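You operate a simulated robot arm through the tools that you are given. There is no shell and no other tool.

You are at the controls of a simulated robot arm. One attempt, no reset.

Task
Clamp cover 56 and brush its dust off with the wash tray's cleaner.
Fine: clamp before brushing; brush back on the ledge, tray lid shut; the cover stays clamped. What is to be rubbed or washed off counts as gone when no trace of it is left.

It is judged by the outcome, as a careful person would: the job done as asked, and still so three seconds after it is handed in. It fails if anything else is knocked over, pushed out of place, dropped, spilled or broken. A push-on lid holds only when it is set on centred and level and pressed home; a screw cap is set on level and turned clockwise until tight.

Robot
A 7-joint arm with a two-finger gripper, fixed in place. Base frame: the origin is at the foot of the arm, x ahead of it, y to its left, z up; the work surface is at about z = 2. Readings come in mm, rad, newtons and seconds.
With the tool pointing down near the work surface it reaches from about 160 to 380 mm from the base axis. Its first joint turns from -1.257 to 1.257 rad. Payload 0.6 kg.
The TCP is the grasp point between the finger pads, 22 mm short of the fingertips. In the tool frame z runs along the fingers and y along their closing line. Largest opening 92 mm; the body of the gripper starts 65 mm behind the TCP.
Orientation is that of the tool frame in the base frame, as [roll, pitch, yaw] about the fixed x, y, z axes, in that order (R = Rz(yaw) Ry(pitch) Rx(roll)). With the fingers straight down and closing along the base's y, the tool's x points along the base's -x, its y along +y and its z along -z.

Tools
- The arm moves only by the tool jog_arm. Its argument "motion" is a list of rows, each a list of 7 numbers: the shift along the tool's x, y, z in units of 200 mm (1.0 is 200 mm), then the turn, a rotation vector about the tool's x, y, z in units of 45 degrees (1.0 is 45 degrees), then the closure, from 0 (fully open) to 1 (shut). In form: [[x, y, z, rx, ry, rz, grip], ...]. A call has 1 to 20 rows; each row is the pose to reach, as a shift and turn from the pose commanded when the call began, along the tool's axes at that moment. A call with a number of a shift or a turn outside -1 to 1 is refused whole. Each row takes 0.2 s and may step no farther than 50 mm and 0.15 rad from the row before; otherwise, or with a gripper value out of range, the whole call is refused. A pose out of reach is approached as far as the arm can. The call stops where the force on the tool passes 40 N (or 10 N more than at its start, if that is more) or the arm is blocked; 0.2 s more then pass. The fingers move at their own pace and stop on an object; they squeeze with about 26 N. The grip force told is the motor's: it shows also when the fingers shut on nothing. Time passes only in rows, and 0.2 s behind the last, so rows that repeat a pose let the fingers close. It gives the time, the measured TCP pose, the force on the tool (base axes), the opening and the grip force at its end, in the units of the frame above (readings bear some noise), with the torque about the TCP (base axes, N m) and any sound that the robot's microphone picked up.
- Cameras (640 x 400 px; columns grow to the right, rows downward): "scene" is fixed at [37.9, -265.3, 415.6]; the picture's right is [0.84, -0.54, 0.00], its down [-0.28, -0.44, -0.85] and it looks along [0.46, 0.72, -0.52] (base axes); focal length 263 px, centre (320, 200). "wrist" rides on the gripper at [71, 19, -102] in the tool frame; the picture's right is [-0.26, 0.97, 0.00], its down [-0.75, -0.20, -0.62] and it looks along [-0.60, -0.16, 0.78] (tool axes); focal length 280 px, centre (320, 200). There is no depth. A picture from a camera that has moved, and an enlarged one, comes with that camera's place and axes in the base frame and with its lens. The place of the scene camera against the robot may be out by one fixed shift of up to 18 mm in any direction.
- snapshot(camera): a new picture of that camera. The clock stands still meanwhile.
- close_up(camera, box): a new picture of the part [left, top, right, bottom] of that camera's present view, enlarged. The clock stands still meanwhile.
- finish_job(): hands the job in; it is judged then, once.

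Places have to be worked out from the pictures, the camera data and where the tool is seen. Open the gripper and draw the arm clear of the work before you hand the job in, unless the task says otherwise.

The tools are called after ">>>" as a command line: name --pt "numbers of a row" for each row, then --argument value for the rest, lists and objects as JSON in quotes. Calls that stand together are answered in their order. jog_arm: Moves the arm, as the interface text tells. Its arguments: {"type":"object","properties":{"motion":{"type":"array","items":{"type":"array","items":{"type":"number"}}}},"required":["motion"]} The other tools are called the same way: snapshot (camera) takes a picture; close_up (camera, box) takes an enlarged picture of a part of a camera's view; finish_job () hands the job in.

At the start:

```text
clock: 0.0
tool_pos: [283.6, 46.4, 250.6]
orientation: [3.141, 0.001, 3.14]
wrist_force: [0.0, 0.9, 0.7]
ft_torque: [-0.01, 0.01, -0.01]
finger_gap: 92.0
gripper_force: 0.1
```

scene: 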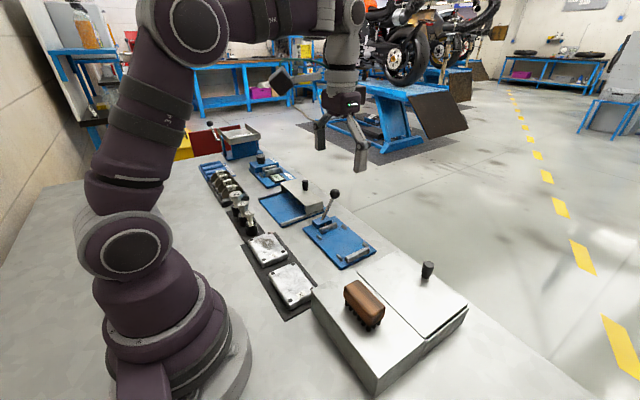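
wrist: 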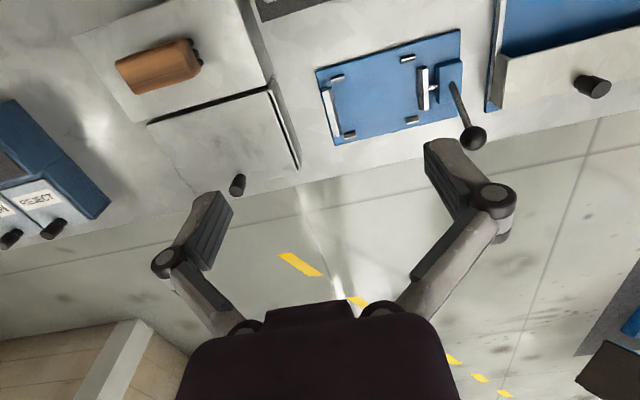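

I begin by looking closely at the scene to find covers, clamp fixture, wash tray and brush.

>>> close_up --camera "scene" --box '[180, 120, 340, 220]'

>>> close_up --camera "scene" --box '[220, 180, 380, 320]'

>>> close_up --camera "scene" --box '[300, 240, 480, 400]'

>>> snapshot --camera "wrist"

```text
4.00 times, centred on (260, 170) of scene
camera zoom: at [37.9, -265.3, 415.6], right [0.84, -0.54, 0.0], down [-0.28, -0.44, -0.85], along [0.46, 0.72, -0.52], focal length 1052 px, centre (560, 320)
```

zoom: 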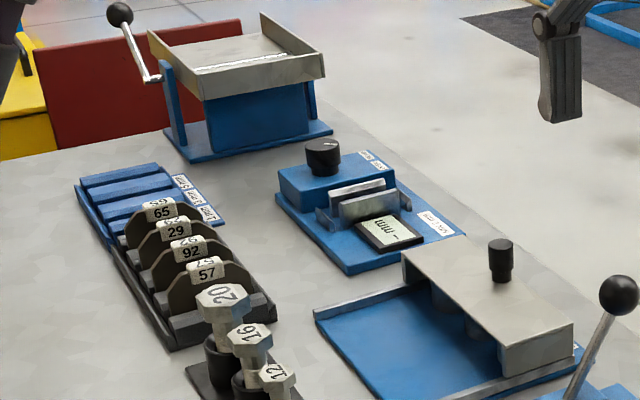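

```text
2.86 times, centred on (300, 250) of scene
camera zoom: at [37.9, -265.3, 415.6], right [0.84, -0.54, 0.0], down [-0.28, -0.44, -0.85], along [0.46, 0.72, -0.52], focal length 751 px, centre (377, 57)
```

zoom: 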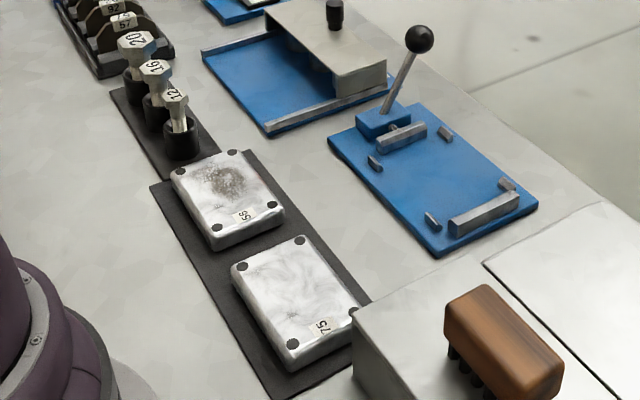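

```text
2.50 times, centred on (390, 320) of scene
camera zoom: at [37.9, -265.3, 415.6], right [0.84, -0.54, 0.0], down [-0.28, -0.44, -0.85], along [0.46, 0.72, -0.52], focal length 657 px, centre (145, -100)
```

zoom: 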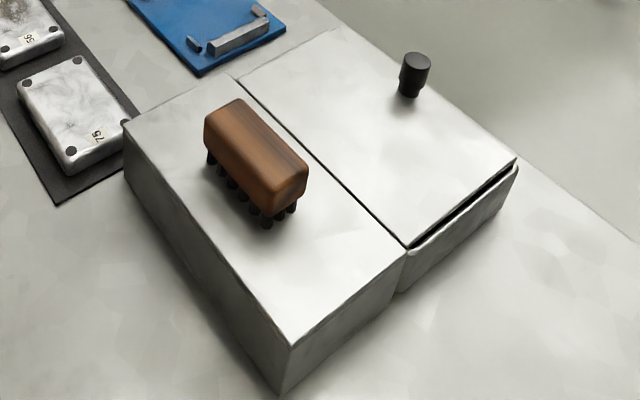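

```text
taken
camera wrist: at [214.1, 65.4, 352.1], right [0.26, 0.97, 0.0], down [0.75, -0.2, 0.62], along [0.6, -0.16, -0.78], focal length 280 px, centre (320, 200)
```

wrist: 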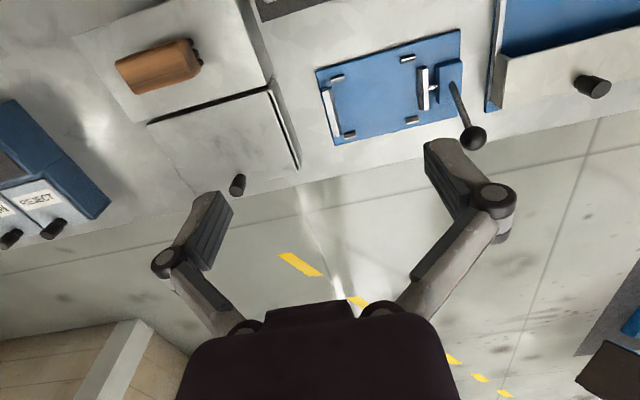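

The dusty cover looks like 56 on the dark mat; the blue plate with the ball lever is the clamp, and the grey box with a knobbed lid and the brush on it is the wash tray. I enlarge labels and fixture details.

>>> close_up --camera "scene" --box '[240, 225, 320, 275]'

>>> close_up --camera "scene" --box '[260, 255, 340, 320]'

>>> close_up --camera "scene" --box '[295, 180, 385, 280]'

>>> close_up --camera "wrist" --box '[300, 20, 500, 160]'

>>> close_up --camera "wrist" --box '[60, 0, 310, 200]'

```text
8.00 times, centred on (280, 250) of scene
camera zoom: at [37.9, -265.3, 415.6], right [0.84, -0.54, 0.0], down [-0.28, -0.44, -0.85], along [0.46, 0.72, -0.52], focal length 2103 px, centre (640, -200)
```

zoom: 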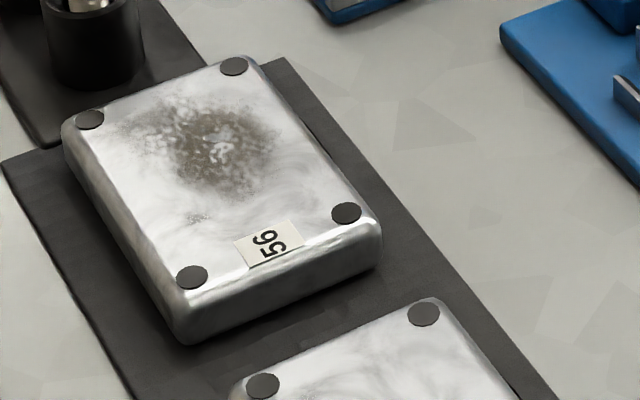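

```text
6.15 times, centred on (300, 288) of scene
camera zoom: at [37.9, -265.3, 415.6], right [0.84, -0.54, 0.0], down [-0.28, -0.44, -0.85], along [0.46, 0.72, -0.52], focal length 1618 px, centre (443, -338)
```

zoom: 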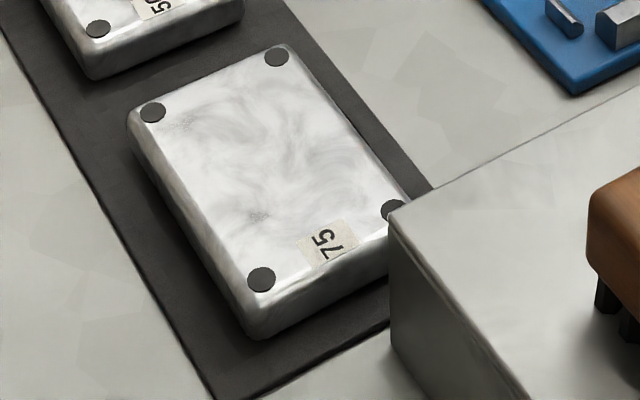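

```text
4.00 times, centred on (340, 230) of scene
camera zoom: at [37.9, -265.3, 415.6], right [0.84, -0.54, 0.0], down [-0.28, -0.44, -0.85], along [0.46, 0.72, -0.52], focal length 1052 px, centre (240, 80)
```

zoom: 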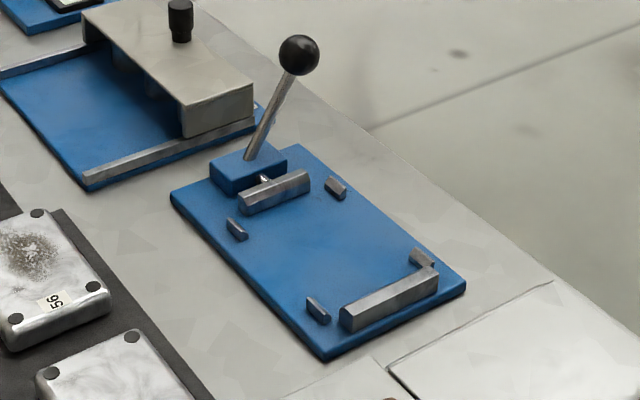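

```text
2.86 times, centred on (400, 90) of wrist
camera zoom: at [214.1, 65.4, 352.1], right [0.26, 0.97, 0.0], down [0.75, -0.2, 0.62], along [0.6, -0.16, -0.78], focal length 801 px, centre (91, 514)
```

zoom: 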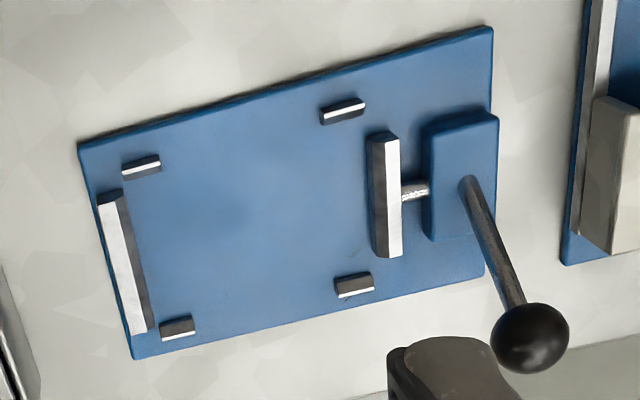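

```text
2.00 times, centred on (185, 100) of wrist
camera zoom: at [214.1, 65.4, 352.1], right [0.26, 0.97, 0.0], down [0.75, -0.2, 0.62], along [0.6, -0.16, -0.78], focal length 561 px, centre (590, 400)
```

zoom: 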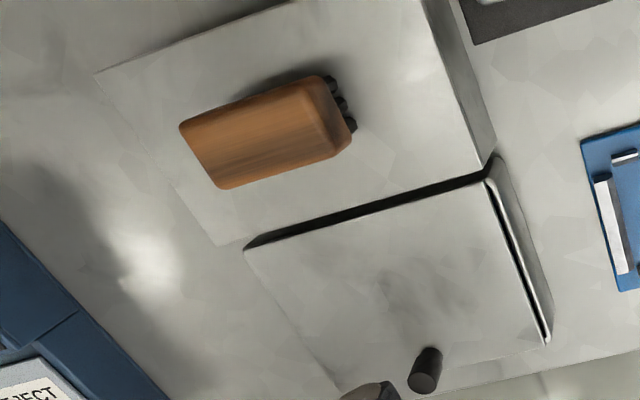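

Cover 56 (dusty) sits on the mat's +y side, label at its -y end; the clamp is a push toggle whose jaw slides toward -y. I pull back and to the right to view the tray and the lid better.

>>> jog_arm --pt "0.1 -0.15 -0.05 0 0 0 0" --pt "0.2 -0.3 -0.1 0 0 0 0" --pt "0.3 -0.45 -0.15 0 0 0 0" --pt "0.38 -0.6 -0.2 0 0 0 0"

>>> snapshot --camera "wrist"

>>> snapshot --camera "scene"

```text
clock: 1.0
tool_pos: [208.3, -77.2, 291.2]
orientation: [-3.142, 0.001, -3.141]
wrist_force: [0.3, 0.3, 0.4]
ft_torque: [-0.02, -0.02, -0.01]
finger_gap: 92.0
gripper_force: 0.0
```

```text
taken
camera wrist: at [138.7, -57.0, 392.9], right [0.26, 0.97, 0.0], down [0.75, -0.2, 0.62], along [0.6, -0.16, -0.78], focal length 280 px, centre (320, 200)
```

wrist: 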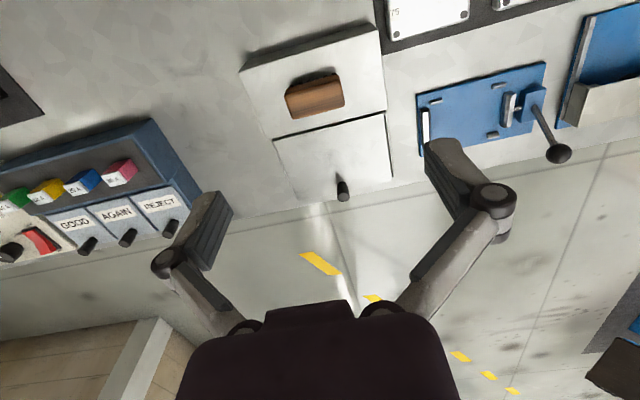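

```text
taken
```

scene: 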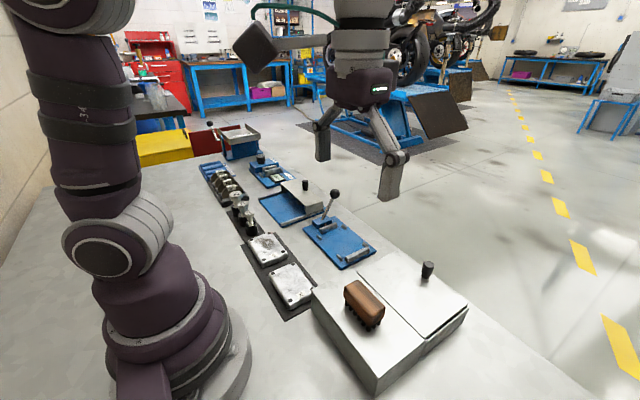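

The wrist view places the tray ledge at about x 193–284, y −165…−11, top z≈55, and the fixture centre near x 344, y 100. I now turn the tool sideways and move left to look at the covers and the clamp from the −y side.

>>> jog_arm --pt "0.015 0.1 0.02 0 0 -0.167 0" --pt "0.03 0.2 0.04 0 0 -0.333 0" --pt "0.045 0.3 0.06 0 0 -0.5 0" --pt "0.06 0.4 0.08 0 0 -0.667 0" --pt "0.075 0.5 0.1 0 0 -0.833 0" --pt "0.09 0.585 0.12 0 0 -1.0 0"

>>> jog_arm --pt "0 0 0 0 0 -0.167 0" --pt "0 0 0 0 0 -0.333 0" --pt "0 0 0 0 0 -0.5 0" --pt "0 0 0 0 0 -0.667 0" --pt "0 0 0 0 0 -0.833 0" --pt "0 0 0 0 0 -1.0 0"

>>> snapshot --camera "wrist"

```text
clock: 2.4
tool_pos: [189.4, 43.5, 266.8]
orientation: [-3.141, 0.0, -2.354]
wrist_force: [-0.6, 1.2, 0.2]
ft_torque: [0.0, 0.03, -0.01]
finger_gap: 92.1
gripper_force: 0.1
```

```text
clock: 3.8
tool_pos: [189.3, 42.9, 267.1]
orientation: [3.141, -0.001, -1.568]
wrist_force: [0.1, 0.4, -0.5]
ft_torque: [-0.02, -0.03, 0.0]
finger_gap: 91.8
gripper_force: 0.1
```

```text
taken
camera wrist: at [172.1, -27.7, 368.2], right [-0.97, 0.26, 0.0], down [0.2, 0.75, 0.62], along [0.16, 0.6, -0.78], focal length 280 px, centre (320, 200)
```

wrist: 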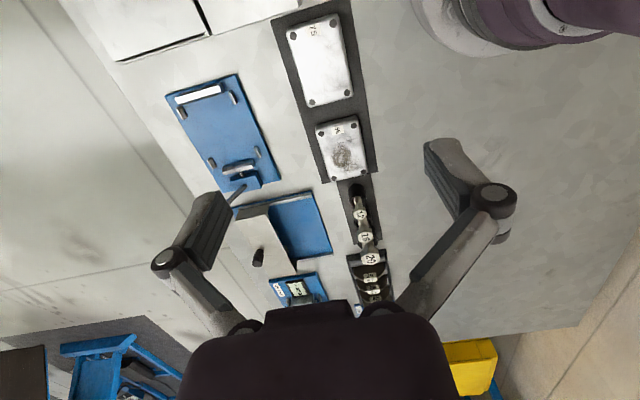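

Both covers and the fixture are in view now. I enlarge them to measure positions accurately.

>>> close_up --camera "wrist" --box '[270, 0, 400, 200]'

>>> close_up --camera "wrist" --box '[150, 60, 300, 210]'

```text
2.00 times, centred on (335, 100) of wrist
camera zoom: at [172.1, -27.7, 368.2], right [-0.97, 0.26, 0.0], down [0.2, 0.75, 0.62], along [0.16, 0.6, -0.78], focal length 561 px, centre (290, 400)
```

zoom: 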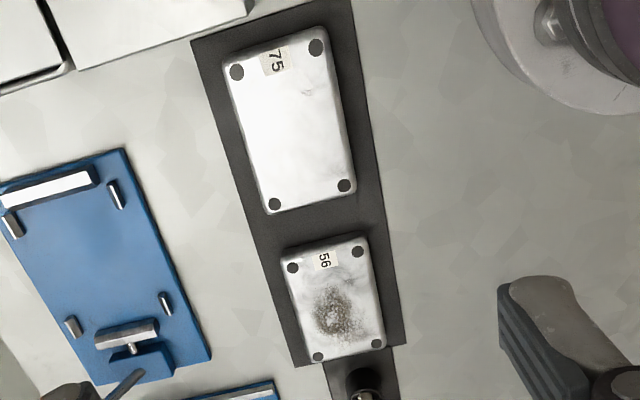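

```text
2.67 times, centred on (225, 135) of wrist
camera zoom: at [172.1, -27.7, 368.2], right [-0.97, 0.26, 0.0], down [0.2, 0.75, 0.62], along [0.16, 0.6, -0.78], focal length 748 px, centre (573, 373)
```

zoom: 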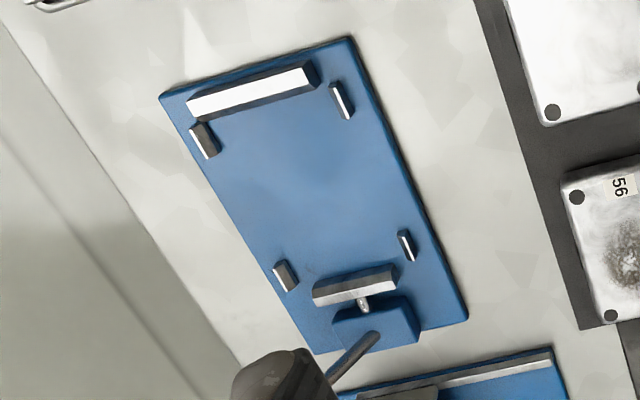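

Cover 56's dots put its centre near (190.5, 168), about 60×90 mm with its long side along y. I go lower over it for a more exact look.

>>> jog_arm --pt "-0.096 0 0.16 0 0 0 0" --pt "-0.192 0 0.32 0 0 0 0" --pt "-0.29 0 0.48 0 0 0 0" --pt "-0.385 0 0.635 0 0 0 0"

>>> snapshot --camera "wrist"

>>> close_up --camera "wrist" --box '[240, 60, 400, 200]'

>>> close_up --camera "wrist" --box '[0, 0, 240, 200]'

```text
clock: 4.8
tool_pos: [188.6, 123.0, 140.9]
orientation: [3.141, -0.001, -1.571]
wrist_force: [-0.1, -0.2, 0.2]
ft_torque: [-0.01, 0.03, 0.02]
finger_gap: 91.7
gripper_force: 0.2
```

```text
taken
camera wrist: at [170.8, 52.2, 242.4], right [-0.97, 0.26, 0.0], down [0.2, 0.75, 0.62], along [0.16, 0.6, -0.78], focal length 280 px, centre (320, 200)
```

wrist: 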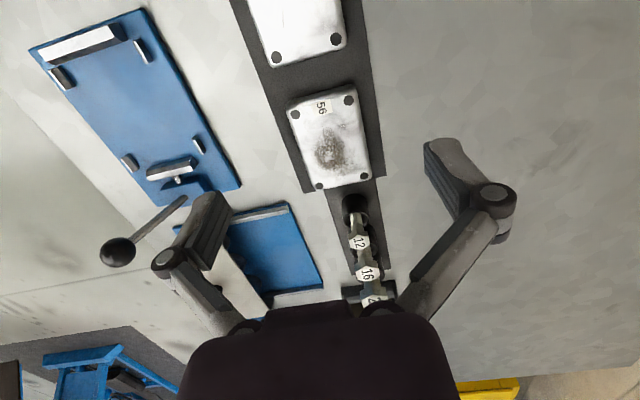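

```text
2.86 times, centred on (320, 130) of wrist
camera zoom: at [170.8, 52.2, 242.4], right [-0.97, 0.26, 0.0], down [0.2, 0.75, 0.62], along [0.16, 0.6, -0.78], focal length 801 px, centre (320, 400)
```

zoom: 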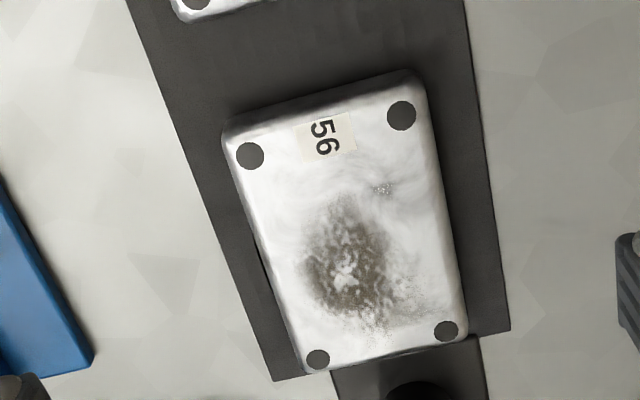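

```text
2.00 times, centred on (120, 100) of wrist
camera zoom: at [170.8, 52.2, 242.4], right [-0.97, 0.26, 0.0], down [0.2, 0.75, 0.62], along [0.16, 0.6, -0.78], focal length 561 px, centre (720, 400)
```

zoom: 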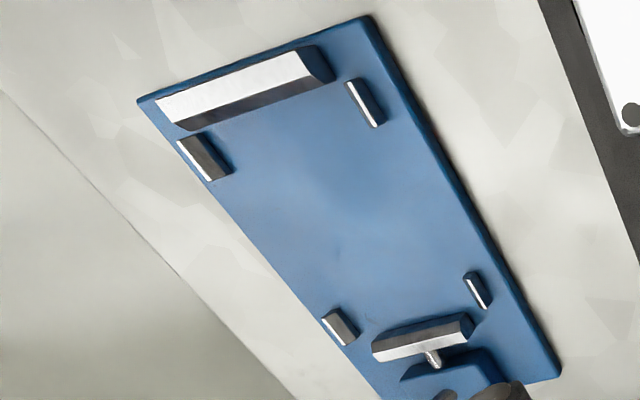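

Two views now give cover 56's centre ≈ (191.5, 172) with its top only about z 13–15. I descend with open fingers straddling its sides (closing along x), fingertips just above the mat.

>>> jog_arm --pt "-0.08 -0.005 0.1 0 0 0 0" --pt "-0.16 -0.01 0.2 0 0 0 0" --pt "-0.245 -0.0145 0.3 0 0 0 0" --pt "-0.245 -0.0145 0.4 0 0 0 0" --pt "-0.245 -0.0145 0.48 0 0 0 0" --pt "-0.245 -0.0145 0.53 0 0 0 0"

>>> snapshot --camera "wrist"

>>> close_up --camera "scene" --box '[220, 200, 340, 290]'

```text
clock: 6.2
tool_pos: [192.2, 170.4, 35.1]
orientation: [-3.141, 0.001, -1.571]
wrist_force: [-0.4, 0.2, -0.5]
ft_torque: [0.0, 0.0, -0.02]
finger_gap: 92.0
gripper_force: 0.0
```

```text
taken
camera wrist: at [174.8, 98.3, 135.5], right [-0.96, 0.26, 0.0], down [0.2, 0.75, 0.63], along [0.16, 0.6, -0.78], focal length 280 px, centre (320, 200)
```

wrist: 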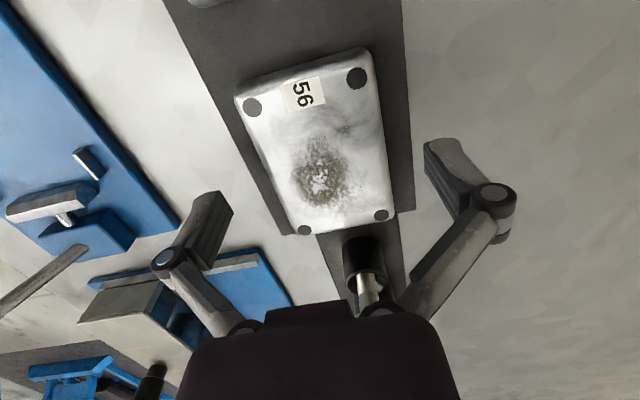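

```text
4.44 times, centred on (280, 245) of scene
camera zoom: at [37.9, -265.3, 415.6], right [0.84, -0.54, 0.0], down [-0.28, -0.44, -0.85], along [0.46, 0.72, -0.52], focal length 1168 px, centre (498, 0)
```

zoom: 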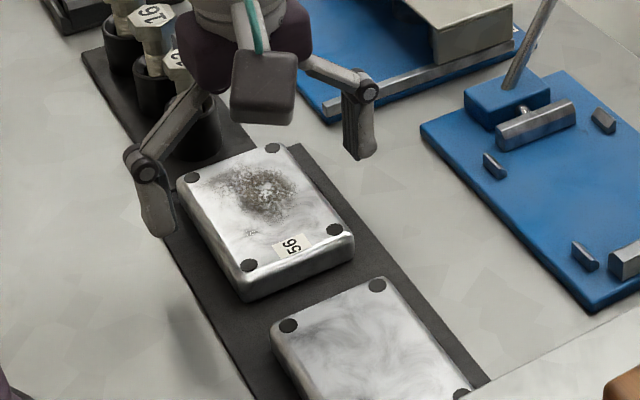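

Re-triangulating with this closer view gives cover top z≈22, centre (190.7, 168.1). I lower to fingertips ≈ z 6 and close on its sides.

>>> jog_arm --pt "0.012 0.0075 0.02 0 0 0 0" --pt "0.012 0.0075 0.036 0 0 0 0" --pt "0.012 0.0075 0.036 0 0 0 0.5" --pt "0.012 0.0075 0.036 0 0 0 1" --pt "0.012 0.0075 0.036 0 0 0 1" --pt "0.012 0.0075 0.036 0 0 0 1" --pt "0.012 0.0075 0.036 0 0 0 1"

>>> close_up --camera "scene" --box '[220, 200, 340, 290]'

>>> snapshot --camera "wrist"

```text
clock: 7.8
tool_pos: [191.7, 166.6, 27.2]
orientation: [-3.141, 0.0, -1.571]
wrist_force: [-5.3, 1.5, 4.4]
ft_torque: [-0.02, 0.28, -0.01]
finger_gap: 59.5
gripper_force: 26.3
```

```text
4.44 times, centred on (280, 245) of scene
camera zoom: at [37.9, -265.3, 415.6], right [0.84, -0.54, 0.0], down [-0.28, -0.44, -0.85], along [0.46, 0.72, -0.52], focal length 1168 px, centre (498, 0)
```

zoom: 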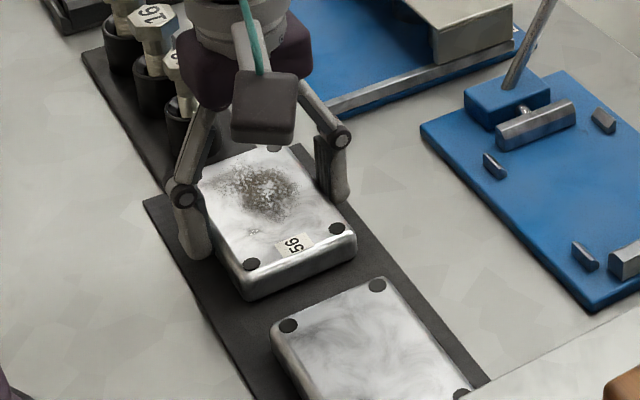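

```text
taken
camera wrist: at [173.3, 96.2, 127.7], right [-0.97, 0.26, 0.0], down [0.2, 0.75, 0.62], along [0.16, 0.6, -0.78], focal length 280 px, centre (320, 200)
```

wrist: 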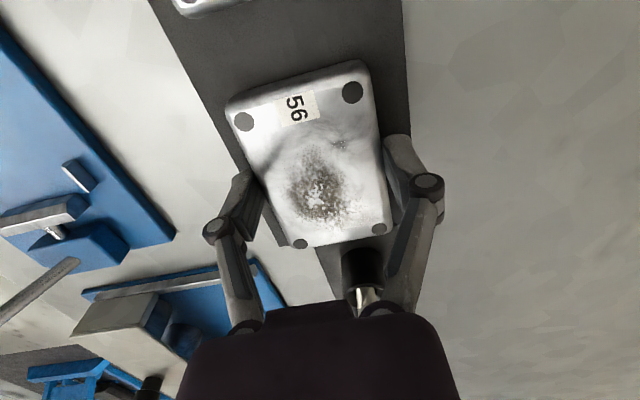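

Cover is held (gap 59.5, 26 N) with its centre at about the TCP. I lift it straight up and carry it over the fixture (centre ≈ x 343.8, y 100) to check the alignment before lowering.

>>> jog_arm --pt "0 0 -0.1 0 0 0 1" --pt "0 0 -0.2 0 0 0 1" --pt "0 0 -0.3 0 0 0 1" --pt "0 0 -0.3 0 0 0 1"

>>> close_up --camera "scene" --box '[220, 180, 340, 290]'

```text
clock: 8.8
tool_pos: [192.8, 167.0, 86.7]
orientation: [-3.14, 0.0, -1.569]
wrist_force: [-0.7, -0.1, 0.2]
ft_torque: [-0.01, 0.01, 0.0]
finger_gap: 0.0
gripper_force: 25.3
```

```text
3.64 times, centred on (280, 235) of scene
camera zoom: at [37.9, -265.3, 415.6], right [0.84, -0.54, 0.0], down [-0.28, -0.44, -0.85], along [0.46, 0.72, -0.52], focal length 956 px, centre (466, 73)
```

zoom: 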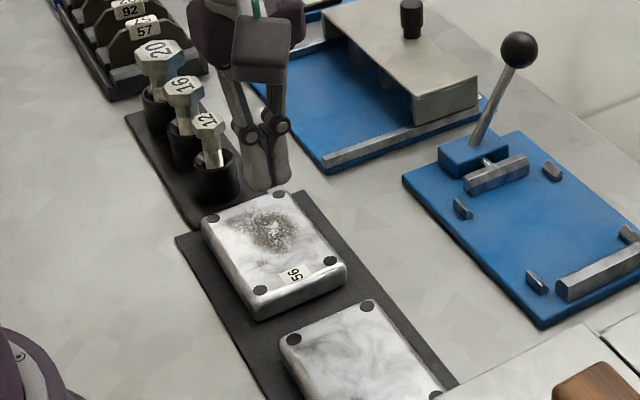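

The gap reads 0.0: the cover slipped out and is still on the mat. I look at it and at the fingertips to understand the grip before trying again.

>>> close_up --camera "scene" --box '[240, 190, 320, 280]'

>>> snapshot --camera "wrist"

>>> close_up --camera "wrist" --box '[230, 130, 400, 330]'

```text
4.44 times, centred on (280, 235) of scene
camera zoom: at [37.9, -265.3, 415.6], right [0.84, -0.54, 0.0], down [-0.28, -0.44, -0.85], along [0.46, 0.72, -0.52], focal length 1168 px, centre (498, 44)
```

zoom: 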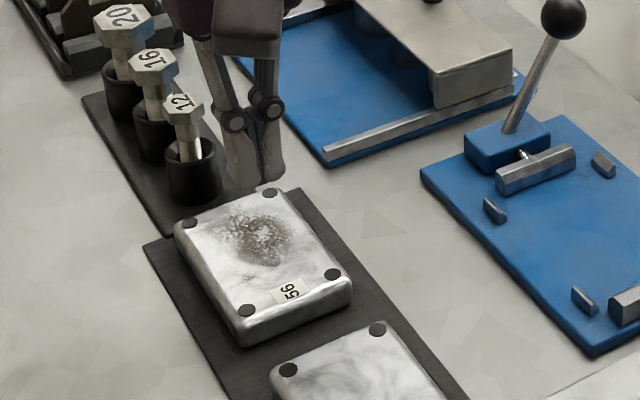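

```text
taken
camera wrist: at [174.0, 96.4, 187.8], right [-0.97, 0.26, 0.0], down [0.2, 0.75, 0.62], along [0.16, 0.6, -0.78], focal length 280 px, centre (320, 200)
```

wrist: 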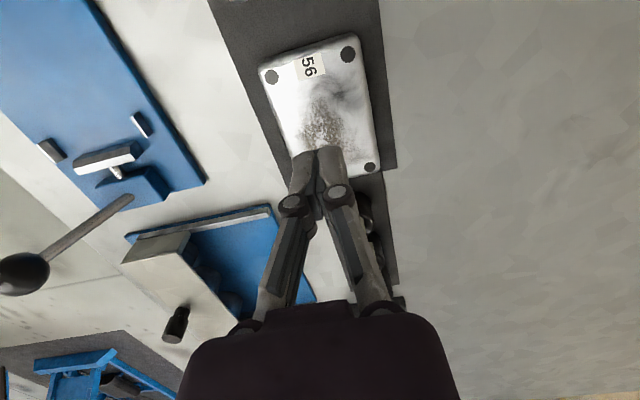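

```text
2.00 times, centred on (315, 230) of wrist
camera zoom: at [174.0, 96.4, 187.8], right [-0.97, 0.26, 0.0], down [0.2, 0.75, 0.62], along [0.16, 0.6, -0.78], focal length 561 px, centre (330, 140)
```

zoom: 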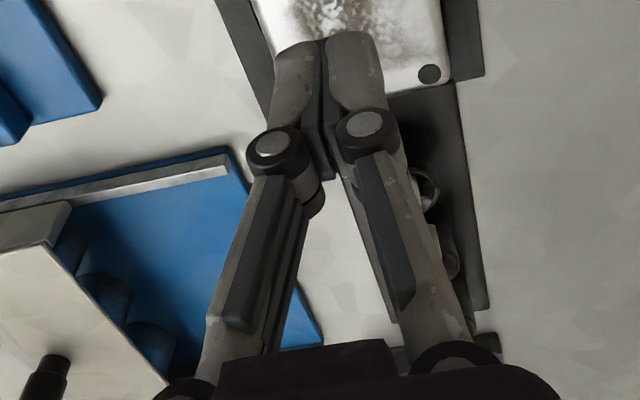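

The cover has barely moved (centre ≈ 190, 168.3), so it slipped at once, probably gripped too high on its rounded edge. I open, come back down lightly lower, close, and will lift in very small steps.

>>> jog_arm --pt "0 0 0 0 0 0 0" --pt "0 0 0 0 0 0 0" --pt "0 0 0 0 0 0 0" --pt "0 0 0 0 0 0 0" --pt "-0.006 0.005 0.1 0 0 0 0.1" --pt "-0.006 0.005 0.2 0 0 0 0.15" --pt "-0.006 0.005 0.26 0 0 0 0.2" --pt "-0.006 0.005 0.29 0 0 0 0.2"

>>> jog_arm --pt "0 0 0.005 0 0 0 0.2" --pt "0 0 0.01 0 0 0 0.2" --pt "0 0 0.01 0 0 0 0.2"

>>> jog_arm --pt "0 0 0.005 0 0 0 0.2" --pt "0 0 0.005 0 0 0 0.2"

>>> close_up --camera "scene" --box '[240, 210, 320, 280]'

```text
clock: 10.6
tool_pos: [189.0, 167.8, 29.4]
orientation: [3.141, 0.0, -1.572]
wrist_force: [0.6, 0.3, -0.3]
ft_torque: [0.0, -0.01, 0.02]
finger_gap: 73.6
gripper_force: 0.0
```

```text
clock: 11.4
tool_pos: [190.4, 168.4, 26.9]
orientation: [-3.141, 0.0, -1.573]
wrist_force: [0.0, -0.4, 0.1]
ft_torque: [-0.01, 0.01, 0.0]
finger_gap: 73.9
gripper_force: 0.1
```

```text
clock: 12.0
tool_pos: [190.3, 167.4, 25.0]
orientation: [3.141, -0.002, -1.571]
wrist_force: [-0.1, 0.4, -0.1]
ft_torque: [-0.03, -0.01, 0.01]
finger_gap: 73.2
gripper_force: 0.1
```

```text
5.71 times, centred on (280, 245) of scene
camera zoom: at [37.9, -265.3, 415.6], right [0.84, -0.54, 0.0], down [-0.28, -0.44, -0.85], along [0.46, 0.72, -0.52], focal length 1502 px, centre (549, -57)
```

zoom: 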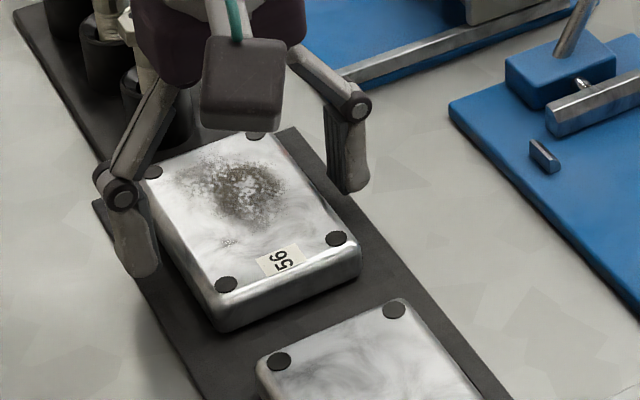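

No contact yet with fingertips at about z 3.4, so there is a little more room down. I feel further for the mat in half-millimetre steps.

>>> jog_arm --pt "0 0 0.0025 0 0 0 0.2" --pt "0 0 0.0025 0 0 0 0.2"

>>> jog_arm --pt "0 0 0.0025 0 0 0 0.2" --pt "0 0 0.0025 0 0 0 0.2"

```text
clock: 12.6
tool_pos: [190.2, 168.0, 26.2]
orientation: [-3.141, 0.0, -1.571]
wrist_force: [0.1, 0.1, 0.0]
ft_torque: [-0.02, 0.04, 0.01]
finger_gap: 73.6
gripper_force: 0.1
```

```text
clock: 13.2
tool_pos: [190.2, 166.9, 25.3]
orientation: [3.141, 0.002, -1.571]
wrist_force: [-1.4, 0.1, 0.0]
ft_torque: [0.03, 0.02, 0.01]
finger_gap: 73.8
gripper_force: 0.0
```

Still no contact; fingertips are now essentially at mat level. I close on the cover here and read the forces.

>>> jog_arm --pt "0 0 0 0 0 0 0.6" --pt "0 0 0 0 0 0 1" --pt "0 0 0 0 0 0 1" --pt "0 0 0 0 0 0 1"

>>> jog_arm --pt "0 0 -0.003 0 0 0 1" --pt "0 0 -0.006 0 0 0 1" --pt "0 0 -0.01 0 0 0 1" --pt "0 0 -0.015 0 0 0 1" --pt "0 0 -0.02 0 0 0 1"

>>> close_up --camera "scene" --box '[240, 210, 320, 280]'

```text
clock: 14.2
tool_pos: [189.6, 166.9, 24.7]
orientation: [-3.141, 0.0, -1.57]
wrist_force: [-4.4, -1.4, 8.9]
ft_torque: [-0.05, 0.12, 0.03]
finger_gap: 59.8
gripper_force: 26.0
```

```text
clock: 15.4
tool_pos: [190.2, 167.2, 30.6]
orientation: [3.141, -0.001, -1.572]
wrist_force: [0.0, 0.1, -2.4]
ft_torque: [0.01, 0.0, 0.01]
finger_gap: 59.5
gripper_force: 25.7
```

```text
5.71 times, centred on (280, 245) of scene
camera zoom: at [37.9, -265.3, 415.6], right [0.84, -0.54, 0.0], down [-0.28, -0.44, -0.85], along [0.46, 0.72, -0.52], focal length 1502 px, centre (549, -57)
```

zoom: 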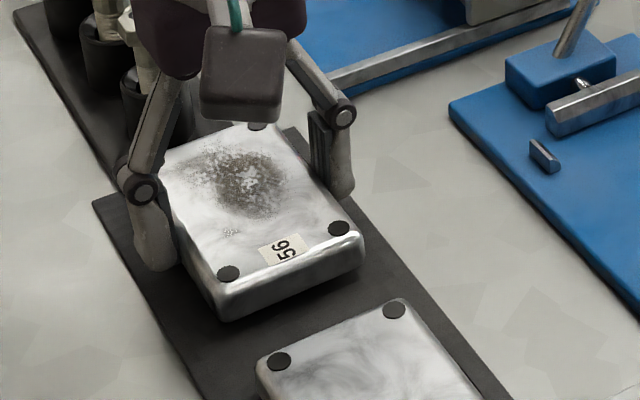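

The cover is up off the mat this time (−2.4 N weight on the wrist, gap 59.5). I keep lifting gently.

>>> jog_arm --pt "0 0 -0.02 0 0 0 1" --pt "0 0 -0.04 0 0 0 1" --pt "0 0 -0.065 0 0 0 1" --pt "0 0 -0.09 0 0 0 1" --pt "0 0 -0.12 0 0 0 1" --pt "0 0 -0.15 0 0 0 1" --pt "0 0 -0.18 0 0 0 1" --pt "0 0 -0.21 0 0 0 1" --pt "0 0 -0.23 0 0 0 1" --pt "0 0 -0.24 0 0 0 1"

>>> snapshot --camera "wrist"

```text
clock: 17.6
tool_pos: [190.2, 167.6, 76.7]
orientation: [-3.142, 0.001, -1.572]
wrist_force: [0.5, 0.3, -1.6]
ft_torque: [0.01, 0.02, 0.01]
finger_gap: 59.4
gripper_force: 26.3
```

```text
taken
camera wrist: at [172.3, 96.8, 178.2], right [-0.97, 0.26, 0.0], down [0.2, 0.75, 0.62], along [0.16, 0.6, -0.78], focal length 280 px, centre (320, 200)
```

wrist: 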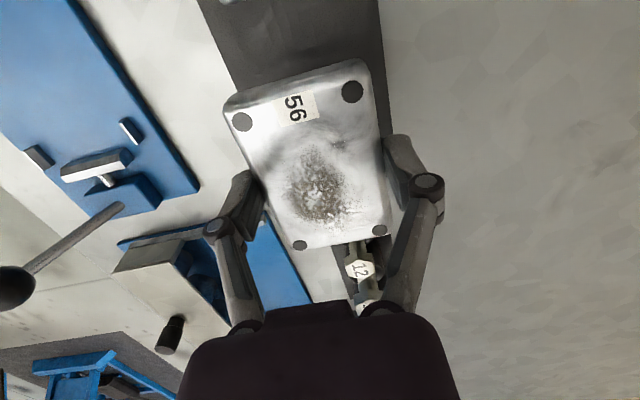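

The cover is securely held. I carry it level to above the fixture (target TCP ≈ 342.5, 99) and then check alignment.

>>> jog_arm --pt "0.03 -0.06 0 0 0 0 1" --pt "0.08 -0.15 0 0 0 0 1" --pt "0.13 -0.25 0 0 0 0 1" --pt "0.18 -0.36 0 0 0 0 1" --pt "0.23 -0.47 0 0 0 0 1" --pt "0.28 -0.58 0 0 0 0 1" --pt "0.32 -0.67 0 0 0 0 1" --pt "0.34 -0.73 0 0 0 0 1" --pt "0.346 -0.7625 0 0 0 0 1" --pt "0.346 -0.7625 0 0 0 0 1"

>>> snapshot --camera "wrist"

>>> close_up --camera "scene" --box '[280, 160, 400, 280]'

```text
clock: 19.8
tool_pos: [342.2, 97.9, 76.9]
orientation: [-3.141, 0.0, -1.571]
wrist_force: [0.4, -0.1, -1.3]
ft_torque: [-0.02, 0.03, 0.02]
finger_gap: 59.3
gripper_force: 26.8
```

```text
taken
camera wrist: at [324.5, 27.3, 178.1], right [-0.97, 0.26, 0.0], down [0.2, 0.75, 0.62], along [0.16, 0.6, -0.78], focal length 280 px, centre (320, 200)
```

wrist: 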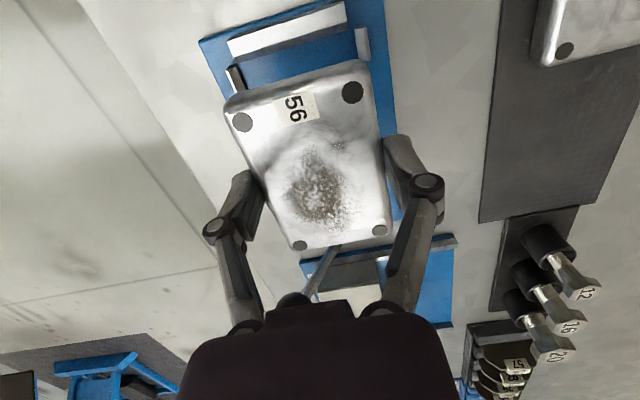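

```text
3.33 times, centred on (340, 220) of scene
camera zoom: at [37.9, -265.3, 415.6], right [0.84, -0.54, 0.0], down [-0.28, -0.44, -0.85], along [0.46, 0.72, -0.52], focal length 876 px, centre (253, 133)
```

zoom: 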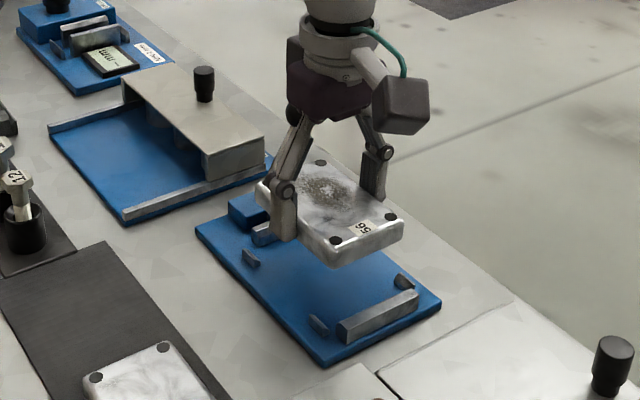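

The reach is fine here. I enlarge the wrist view to compare the cover's edges with the guides and stop rail.

>>> close_up --camera "wrist" --box '[190, 0, 410, 140]'

>>> close_up --camera "wrist" --box '[220, 190, 480, 340]'

```text
2.86 times, centred on (300, 70) of wrist
camera zoom: at [324.5, 27.3, 178.1], right [-0.97, 0.26, 0.0], down [0.2, 0.75, 0.62], along [0.16, 0.6, -0.78], focal length 801 px, centre (377, 571)
```

zoom: 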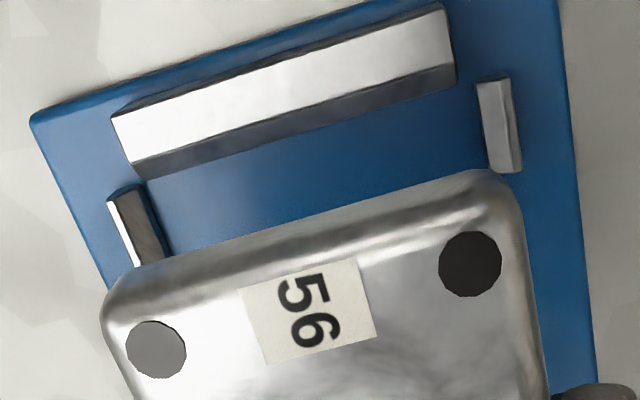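

```text
2.46 times, centred on (350, 265) of wrist
camera zoom: at [324.5, 27.3, 178.1], right [-0.97, 0.26, 0.0], down [0.2, 0.75, 0.62], along [0.16, 0.6, -0.78], focal length 690 px, centre (246, 40)
```

zoom: 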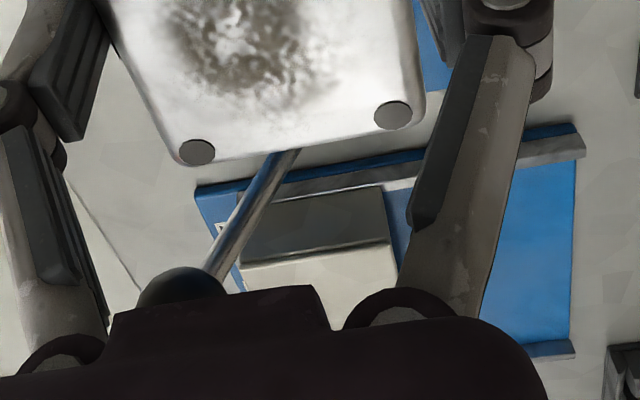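

In this view the guides' inner faces are at about x 313.5 and 378.5 and the rail face at y≈52, while the held cover is centred at (343.4, 99). I shift +2.7 mm in x and +1.5 mm in y, and lower to just above the guides.

>>> jog_arm --pt "-0.0075 -0.0135 0.03 0 0 0 1" --pt "-0.0075 -0.0135 0.06 0 0 0 1" --pt "-0.0075 -0.0135 0.09 0 0 0 1" --pt "-0.0075 -0.0135 0.12 0 0 0 1" --pt "-0.0075 -0.0135 0.15 0 0 0 1" --pt "-0.0075 -0.0135 0.15 0 0 0 1"

>>> snapshot --camera "wrist"

>>> close_up --camera "wrist" --box '[190, 0, 410, 140]'

>>> close_up --camera "scene" --box '[300, 190, 390, 280]'

```text
clock: 21.2
tool_pos: [345.1, 100.7, 47.0]
orientation: [-3.14, 0.001, -1.571]
wrist_force: [-0.3, 0.2, -0.6]
ft_torque: [-0.03, -0.02, 0.0]
finger_gap: 59.9
gripper_force: 26.3
```

```text
taken
camera wrist: at [326.8, 29.1, 148.0], right [-0.96, 0.26, 0.0], down [0.2, 0.75, 0.62], along [0.16, 0.6, -0.78], focal length 280 px, centre (320, 200)
```

wrist: 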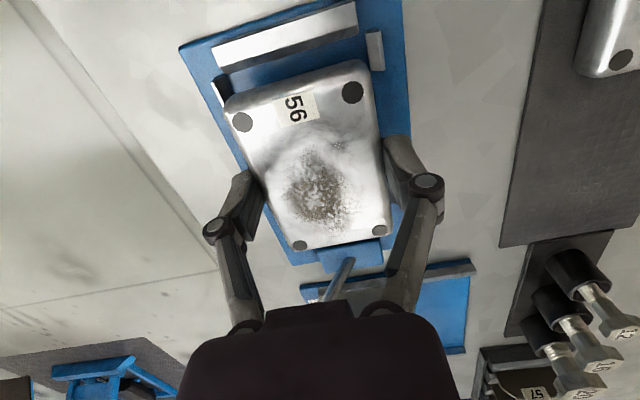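

```text
2.86 times, centred on (300, 70) of wrist
camera zoom: at [326.8, 29.1, 148.0], right [-0.96, 0.26, 0.0], down [0.2, 0.75, 0.62], along [0.16, 0.6, -0.78], focal length 801 px, centre (377, 571)
```

zoom: 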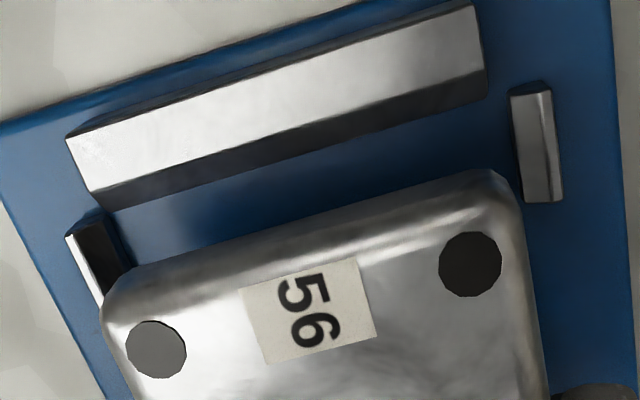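

```text
4.44 times, centred on (345, 235) of scene
camera zoom: at [37.9, -265.3, 415.6], right [0.84, -0.54, 0.0], down [-0.28, -0.44, -0.85], along [0.46, 0.72, -0.52], focal length 1168 px, centre (209, 44)
```

zoom: 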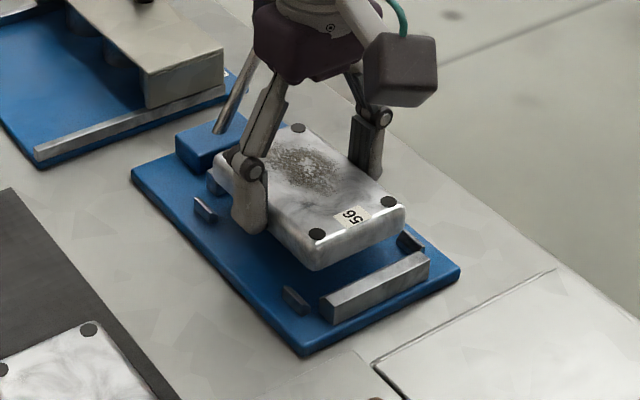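

Cover is now within about 0.6 mm of the guide centre line and clear of the rail by ~3.5 mm. I lower it into the guides, slowing near the plate.

>>> jog_arm --pt "0 0 0.015 0 0 0 1" --pt "0 0 0.03 0 0 0 1" --pt "0 0 0.045 0 0 0 1" --pt "0 0 0.06 0 0 0 1" --pt "0 0 0.06 0 0 0 1"

>>> jog_arm --pt "0 0 0.005 0 0 0 1" --pt "0 0 0.01 0 0 0 1" --pt "0 0 0.01 0 0 0 1"

```text
clock: 22.4
tool_pos: [345.6, 100.1, 34.9]
orientation: [3.141, 0.0, -1.572]
wrist_force: [-0.5, -0.6, -1.0]
ft_torque: [0.03, 0.0, 0.02]
finger_gap: 59.7
gripper_force: 25.3
```

```text
clock: 23.2
tool_pos: [346.2, 99.4, 33.6]
orientation: [3.142, 0.0, -1.57]
wrist_force: [0.2, 0.7, -1.1]
ft_torque: [0.02, 0.03, 0.0]
finger_gap: 59.4
gripper_force: 26.0
```

Still no contact at commanded z≈32.4. I continue down in 1 mm steps.

>>> jog_arm --pt "0 0 0.005 0 0 0 1" --pt "0 0 0.005 0 0 0 1"

>>> jog_arm --pt "0 0 0.005 0 0 0 1" --pt "0 0 0.005 0 0 0 1"

>>> jog_arm --pt "0 0 0.005 0 0 0 1" --pt "0 0 0.005 0 0 0 1"

```text
clock: 23.8
tool_pos: [345.5, 99.3, 31.4]
orientation: [3.141, -0.001, -1.57]
wrist_force: [0.6, 0.3, -1.0]
ft_torque: [0.01, 0.0, 0.02]
finger_gap: 59.5
gripper_force: 26.0
```

```text
clock: 24.4
tool_pos: [346.4, 99.1, 31.4]
orientation: [3.141, 0.0, -1.571]
wrist_force: [0.3, 0.2, -1.3]
ft_torque: [0.0, 0.06, 0.0]
finger_gap: 59.8
gripper_force: 26.1
```

```text
clock: 25.0
tool_pos: [346.6, 99.4, 29.8]
orientation: [3.141, 0.0, -1.57]
wrist_force: [-0.1, 0.7, -1.7]
ft_torque: [-0.02, -0.01, -0.03]
finger_gap: 59.6
gripper_force: 26.2
```

Commanded z≈29.4 and no contact yet. I go on feeling downward.

>>> jog_arm --pt "0 0 0.005 0 0 0 1" --pt "0 0 0.005 0 0 0 1"

>>> jog_arm --pt "0 0 0.005 0 0 0 1" --pt "0 0 0.005 0 0 0 1"

>>> close_up --camera "scene" --box '[300, 200, 380, 270]'

```text
clock: 25.6
tool_pos: [345.4, 101.3, 27.7]
orientation: [-3.141, 0.002, -1.571]
wrist_force: [-6.2, -0.1, 20.6]
ft_torque: [0.01, 0.17, 0.04]
finger_gap: 59.8
gripper_force: 25.6
```

```text
clock: 26.2
tool_pos: [346.6, 98.9, 28.3]
orientation: [-3.141, 0.0, -1.57]
wrist_force: [-3.0, -1.0, 19.7]
ft_torque: [0.02, 0.1, -0.02]
finger_gap: 59.8
gripper_force: 25.8
```

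```text
5.71 times, centred on (340, 235) of scene
camera zoom: at [37.8, -265.3, 415.6], right [0.84, -0.54, 0.0], down [-0.28, -0.44, -0.85], along [0.46, 0.72, -0.52], focal length 1502 px, centre (206, 0)
```

zoom: 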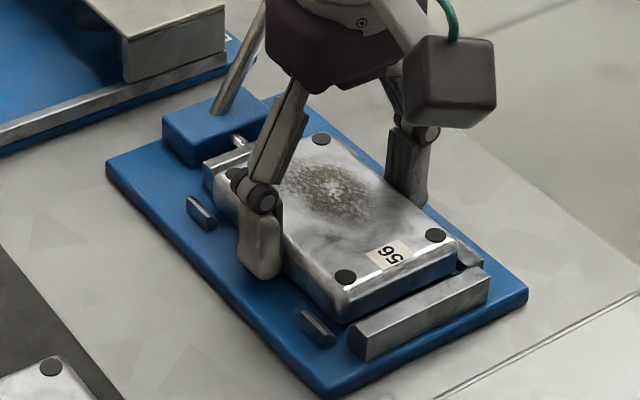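

Contact: 20 N up at commanded z≈27.4, and the picture shows the cover sitting down between guides, rail and jaw. I relieve the pressure by 1 mm, open the fingers and rise.

>>> jog_arm --pt "0 0 -0.004 0 0 0 1" --pt "0 0 -0.004 0 0 0 0.5" --pt "0 0 -0.004 0 0 0 0.2" --pt "0 0 -0.004 0 0 0 0.2" --pt "0 0 -0.004 0 0 0 0.2"

>>> jog_arm --pt "0 0 -0.04 0 0 0 0.2" --pt "0 0 -0.1 0 0 0 0.2" --pt "0 0 -0.2 0 0 0 0.2" --pt "0 0 -0.35 0 0 0 0.2" --pt "0 0 -0.5 0 0 0 0.2"

>>> snapshot --camera "wrist"

>>> close_up --camera "scene" --box '[290, 180, 390, 280]'

```text
clock: 27.4
tool_pos: [345.8, 99.2, 28.6]
orientation: [3.141, -0.001, -1.572]
wrist_force: [0.9, -1.0, -0.4]
ft_torque: [-0.01, 0.03, 0.02]
finger_gap: 73.4
gripper_force: 0.0
```

```text
clock: 28.6
tool_pos: [343.4, 98.3, 128.4]
orientation: [-3.141, 0.0, -1.574]
wrist_force: [-0.3, 0.1, 0.1]
ft_torque: [-0.03, 0.01, -0.06]
finger_gap: 73.4
gripper_force: 0.0
```

```text
taken
camera wrist: at [327.0, 28.1, 229.2], right [-0.96, 0.26, 0.0], down [0.21, 0.75, 0.62], along [0.16, 0.6, -0.78], focal length 280 px, centre (320, 200)
```

wrist: 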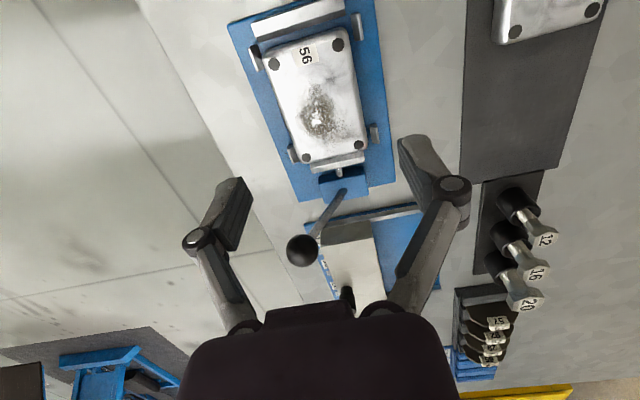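

```text
4.00 times, centred on (340, 230) of scene
camera zoom: at [37.9, -265.3, 415.6], right [0.84, -0.54, 0.0], down [-0.28, -0.44, -0.85], along [0.46, 0.72, -0.52], focal length 1052 px, centre (240, 80)
```

zoom: 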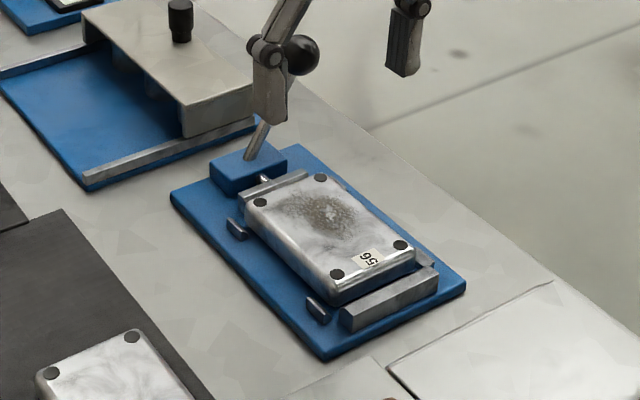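

The cover sits squarely in the fixture. Next the lever: I zoom on it to work out its position and swing plane.

>>> close_up --camera "wrist" --box '[240, 0, 420, 290]'

>>> close_up --camera "wrist" --box '[270, 140, 400, 280]'

```text
1.38 times, centred on (330, 145) of wrist
camera zoom: at [327.0, 28.1, 229.2], right [-0.96, 0.26, 0.0], down [0.21, 0.75, 0.62], along [0.16, 0.6, -0.78], focal length 387 px, centre (306, 276)
```

zoom: 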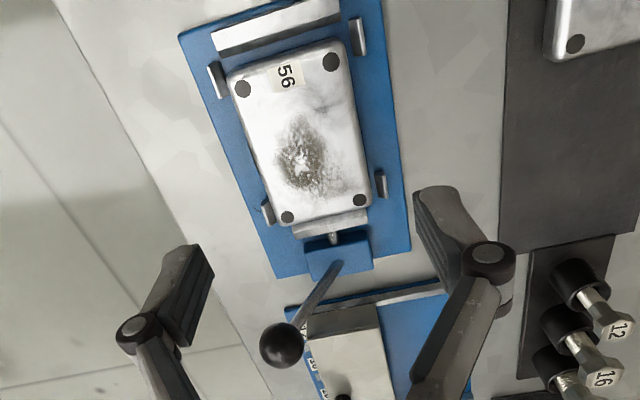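

```text
2.86 times, centred on (335, 210) of wrist
camera zoom: at [327.0, 28.1, 229.2], right [-0.96, 0.26, 0.0], down [0.21, 0.75, 0.62], along [0.16, 0.6, -0.78], focal length 801 px, centre (277, 171)
```

zoom: 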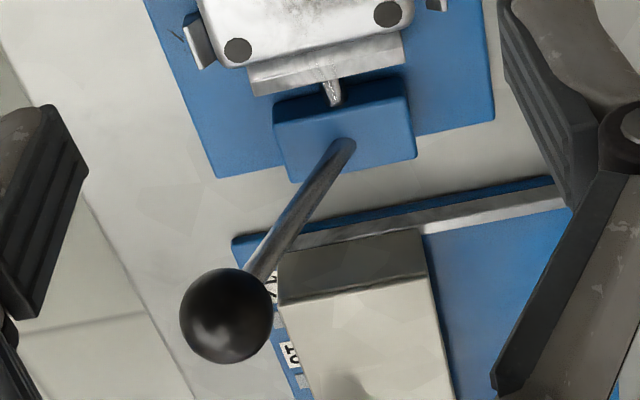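

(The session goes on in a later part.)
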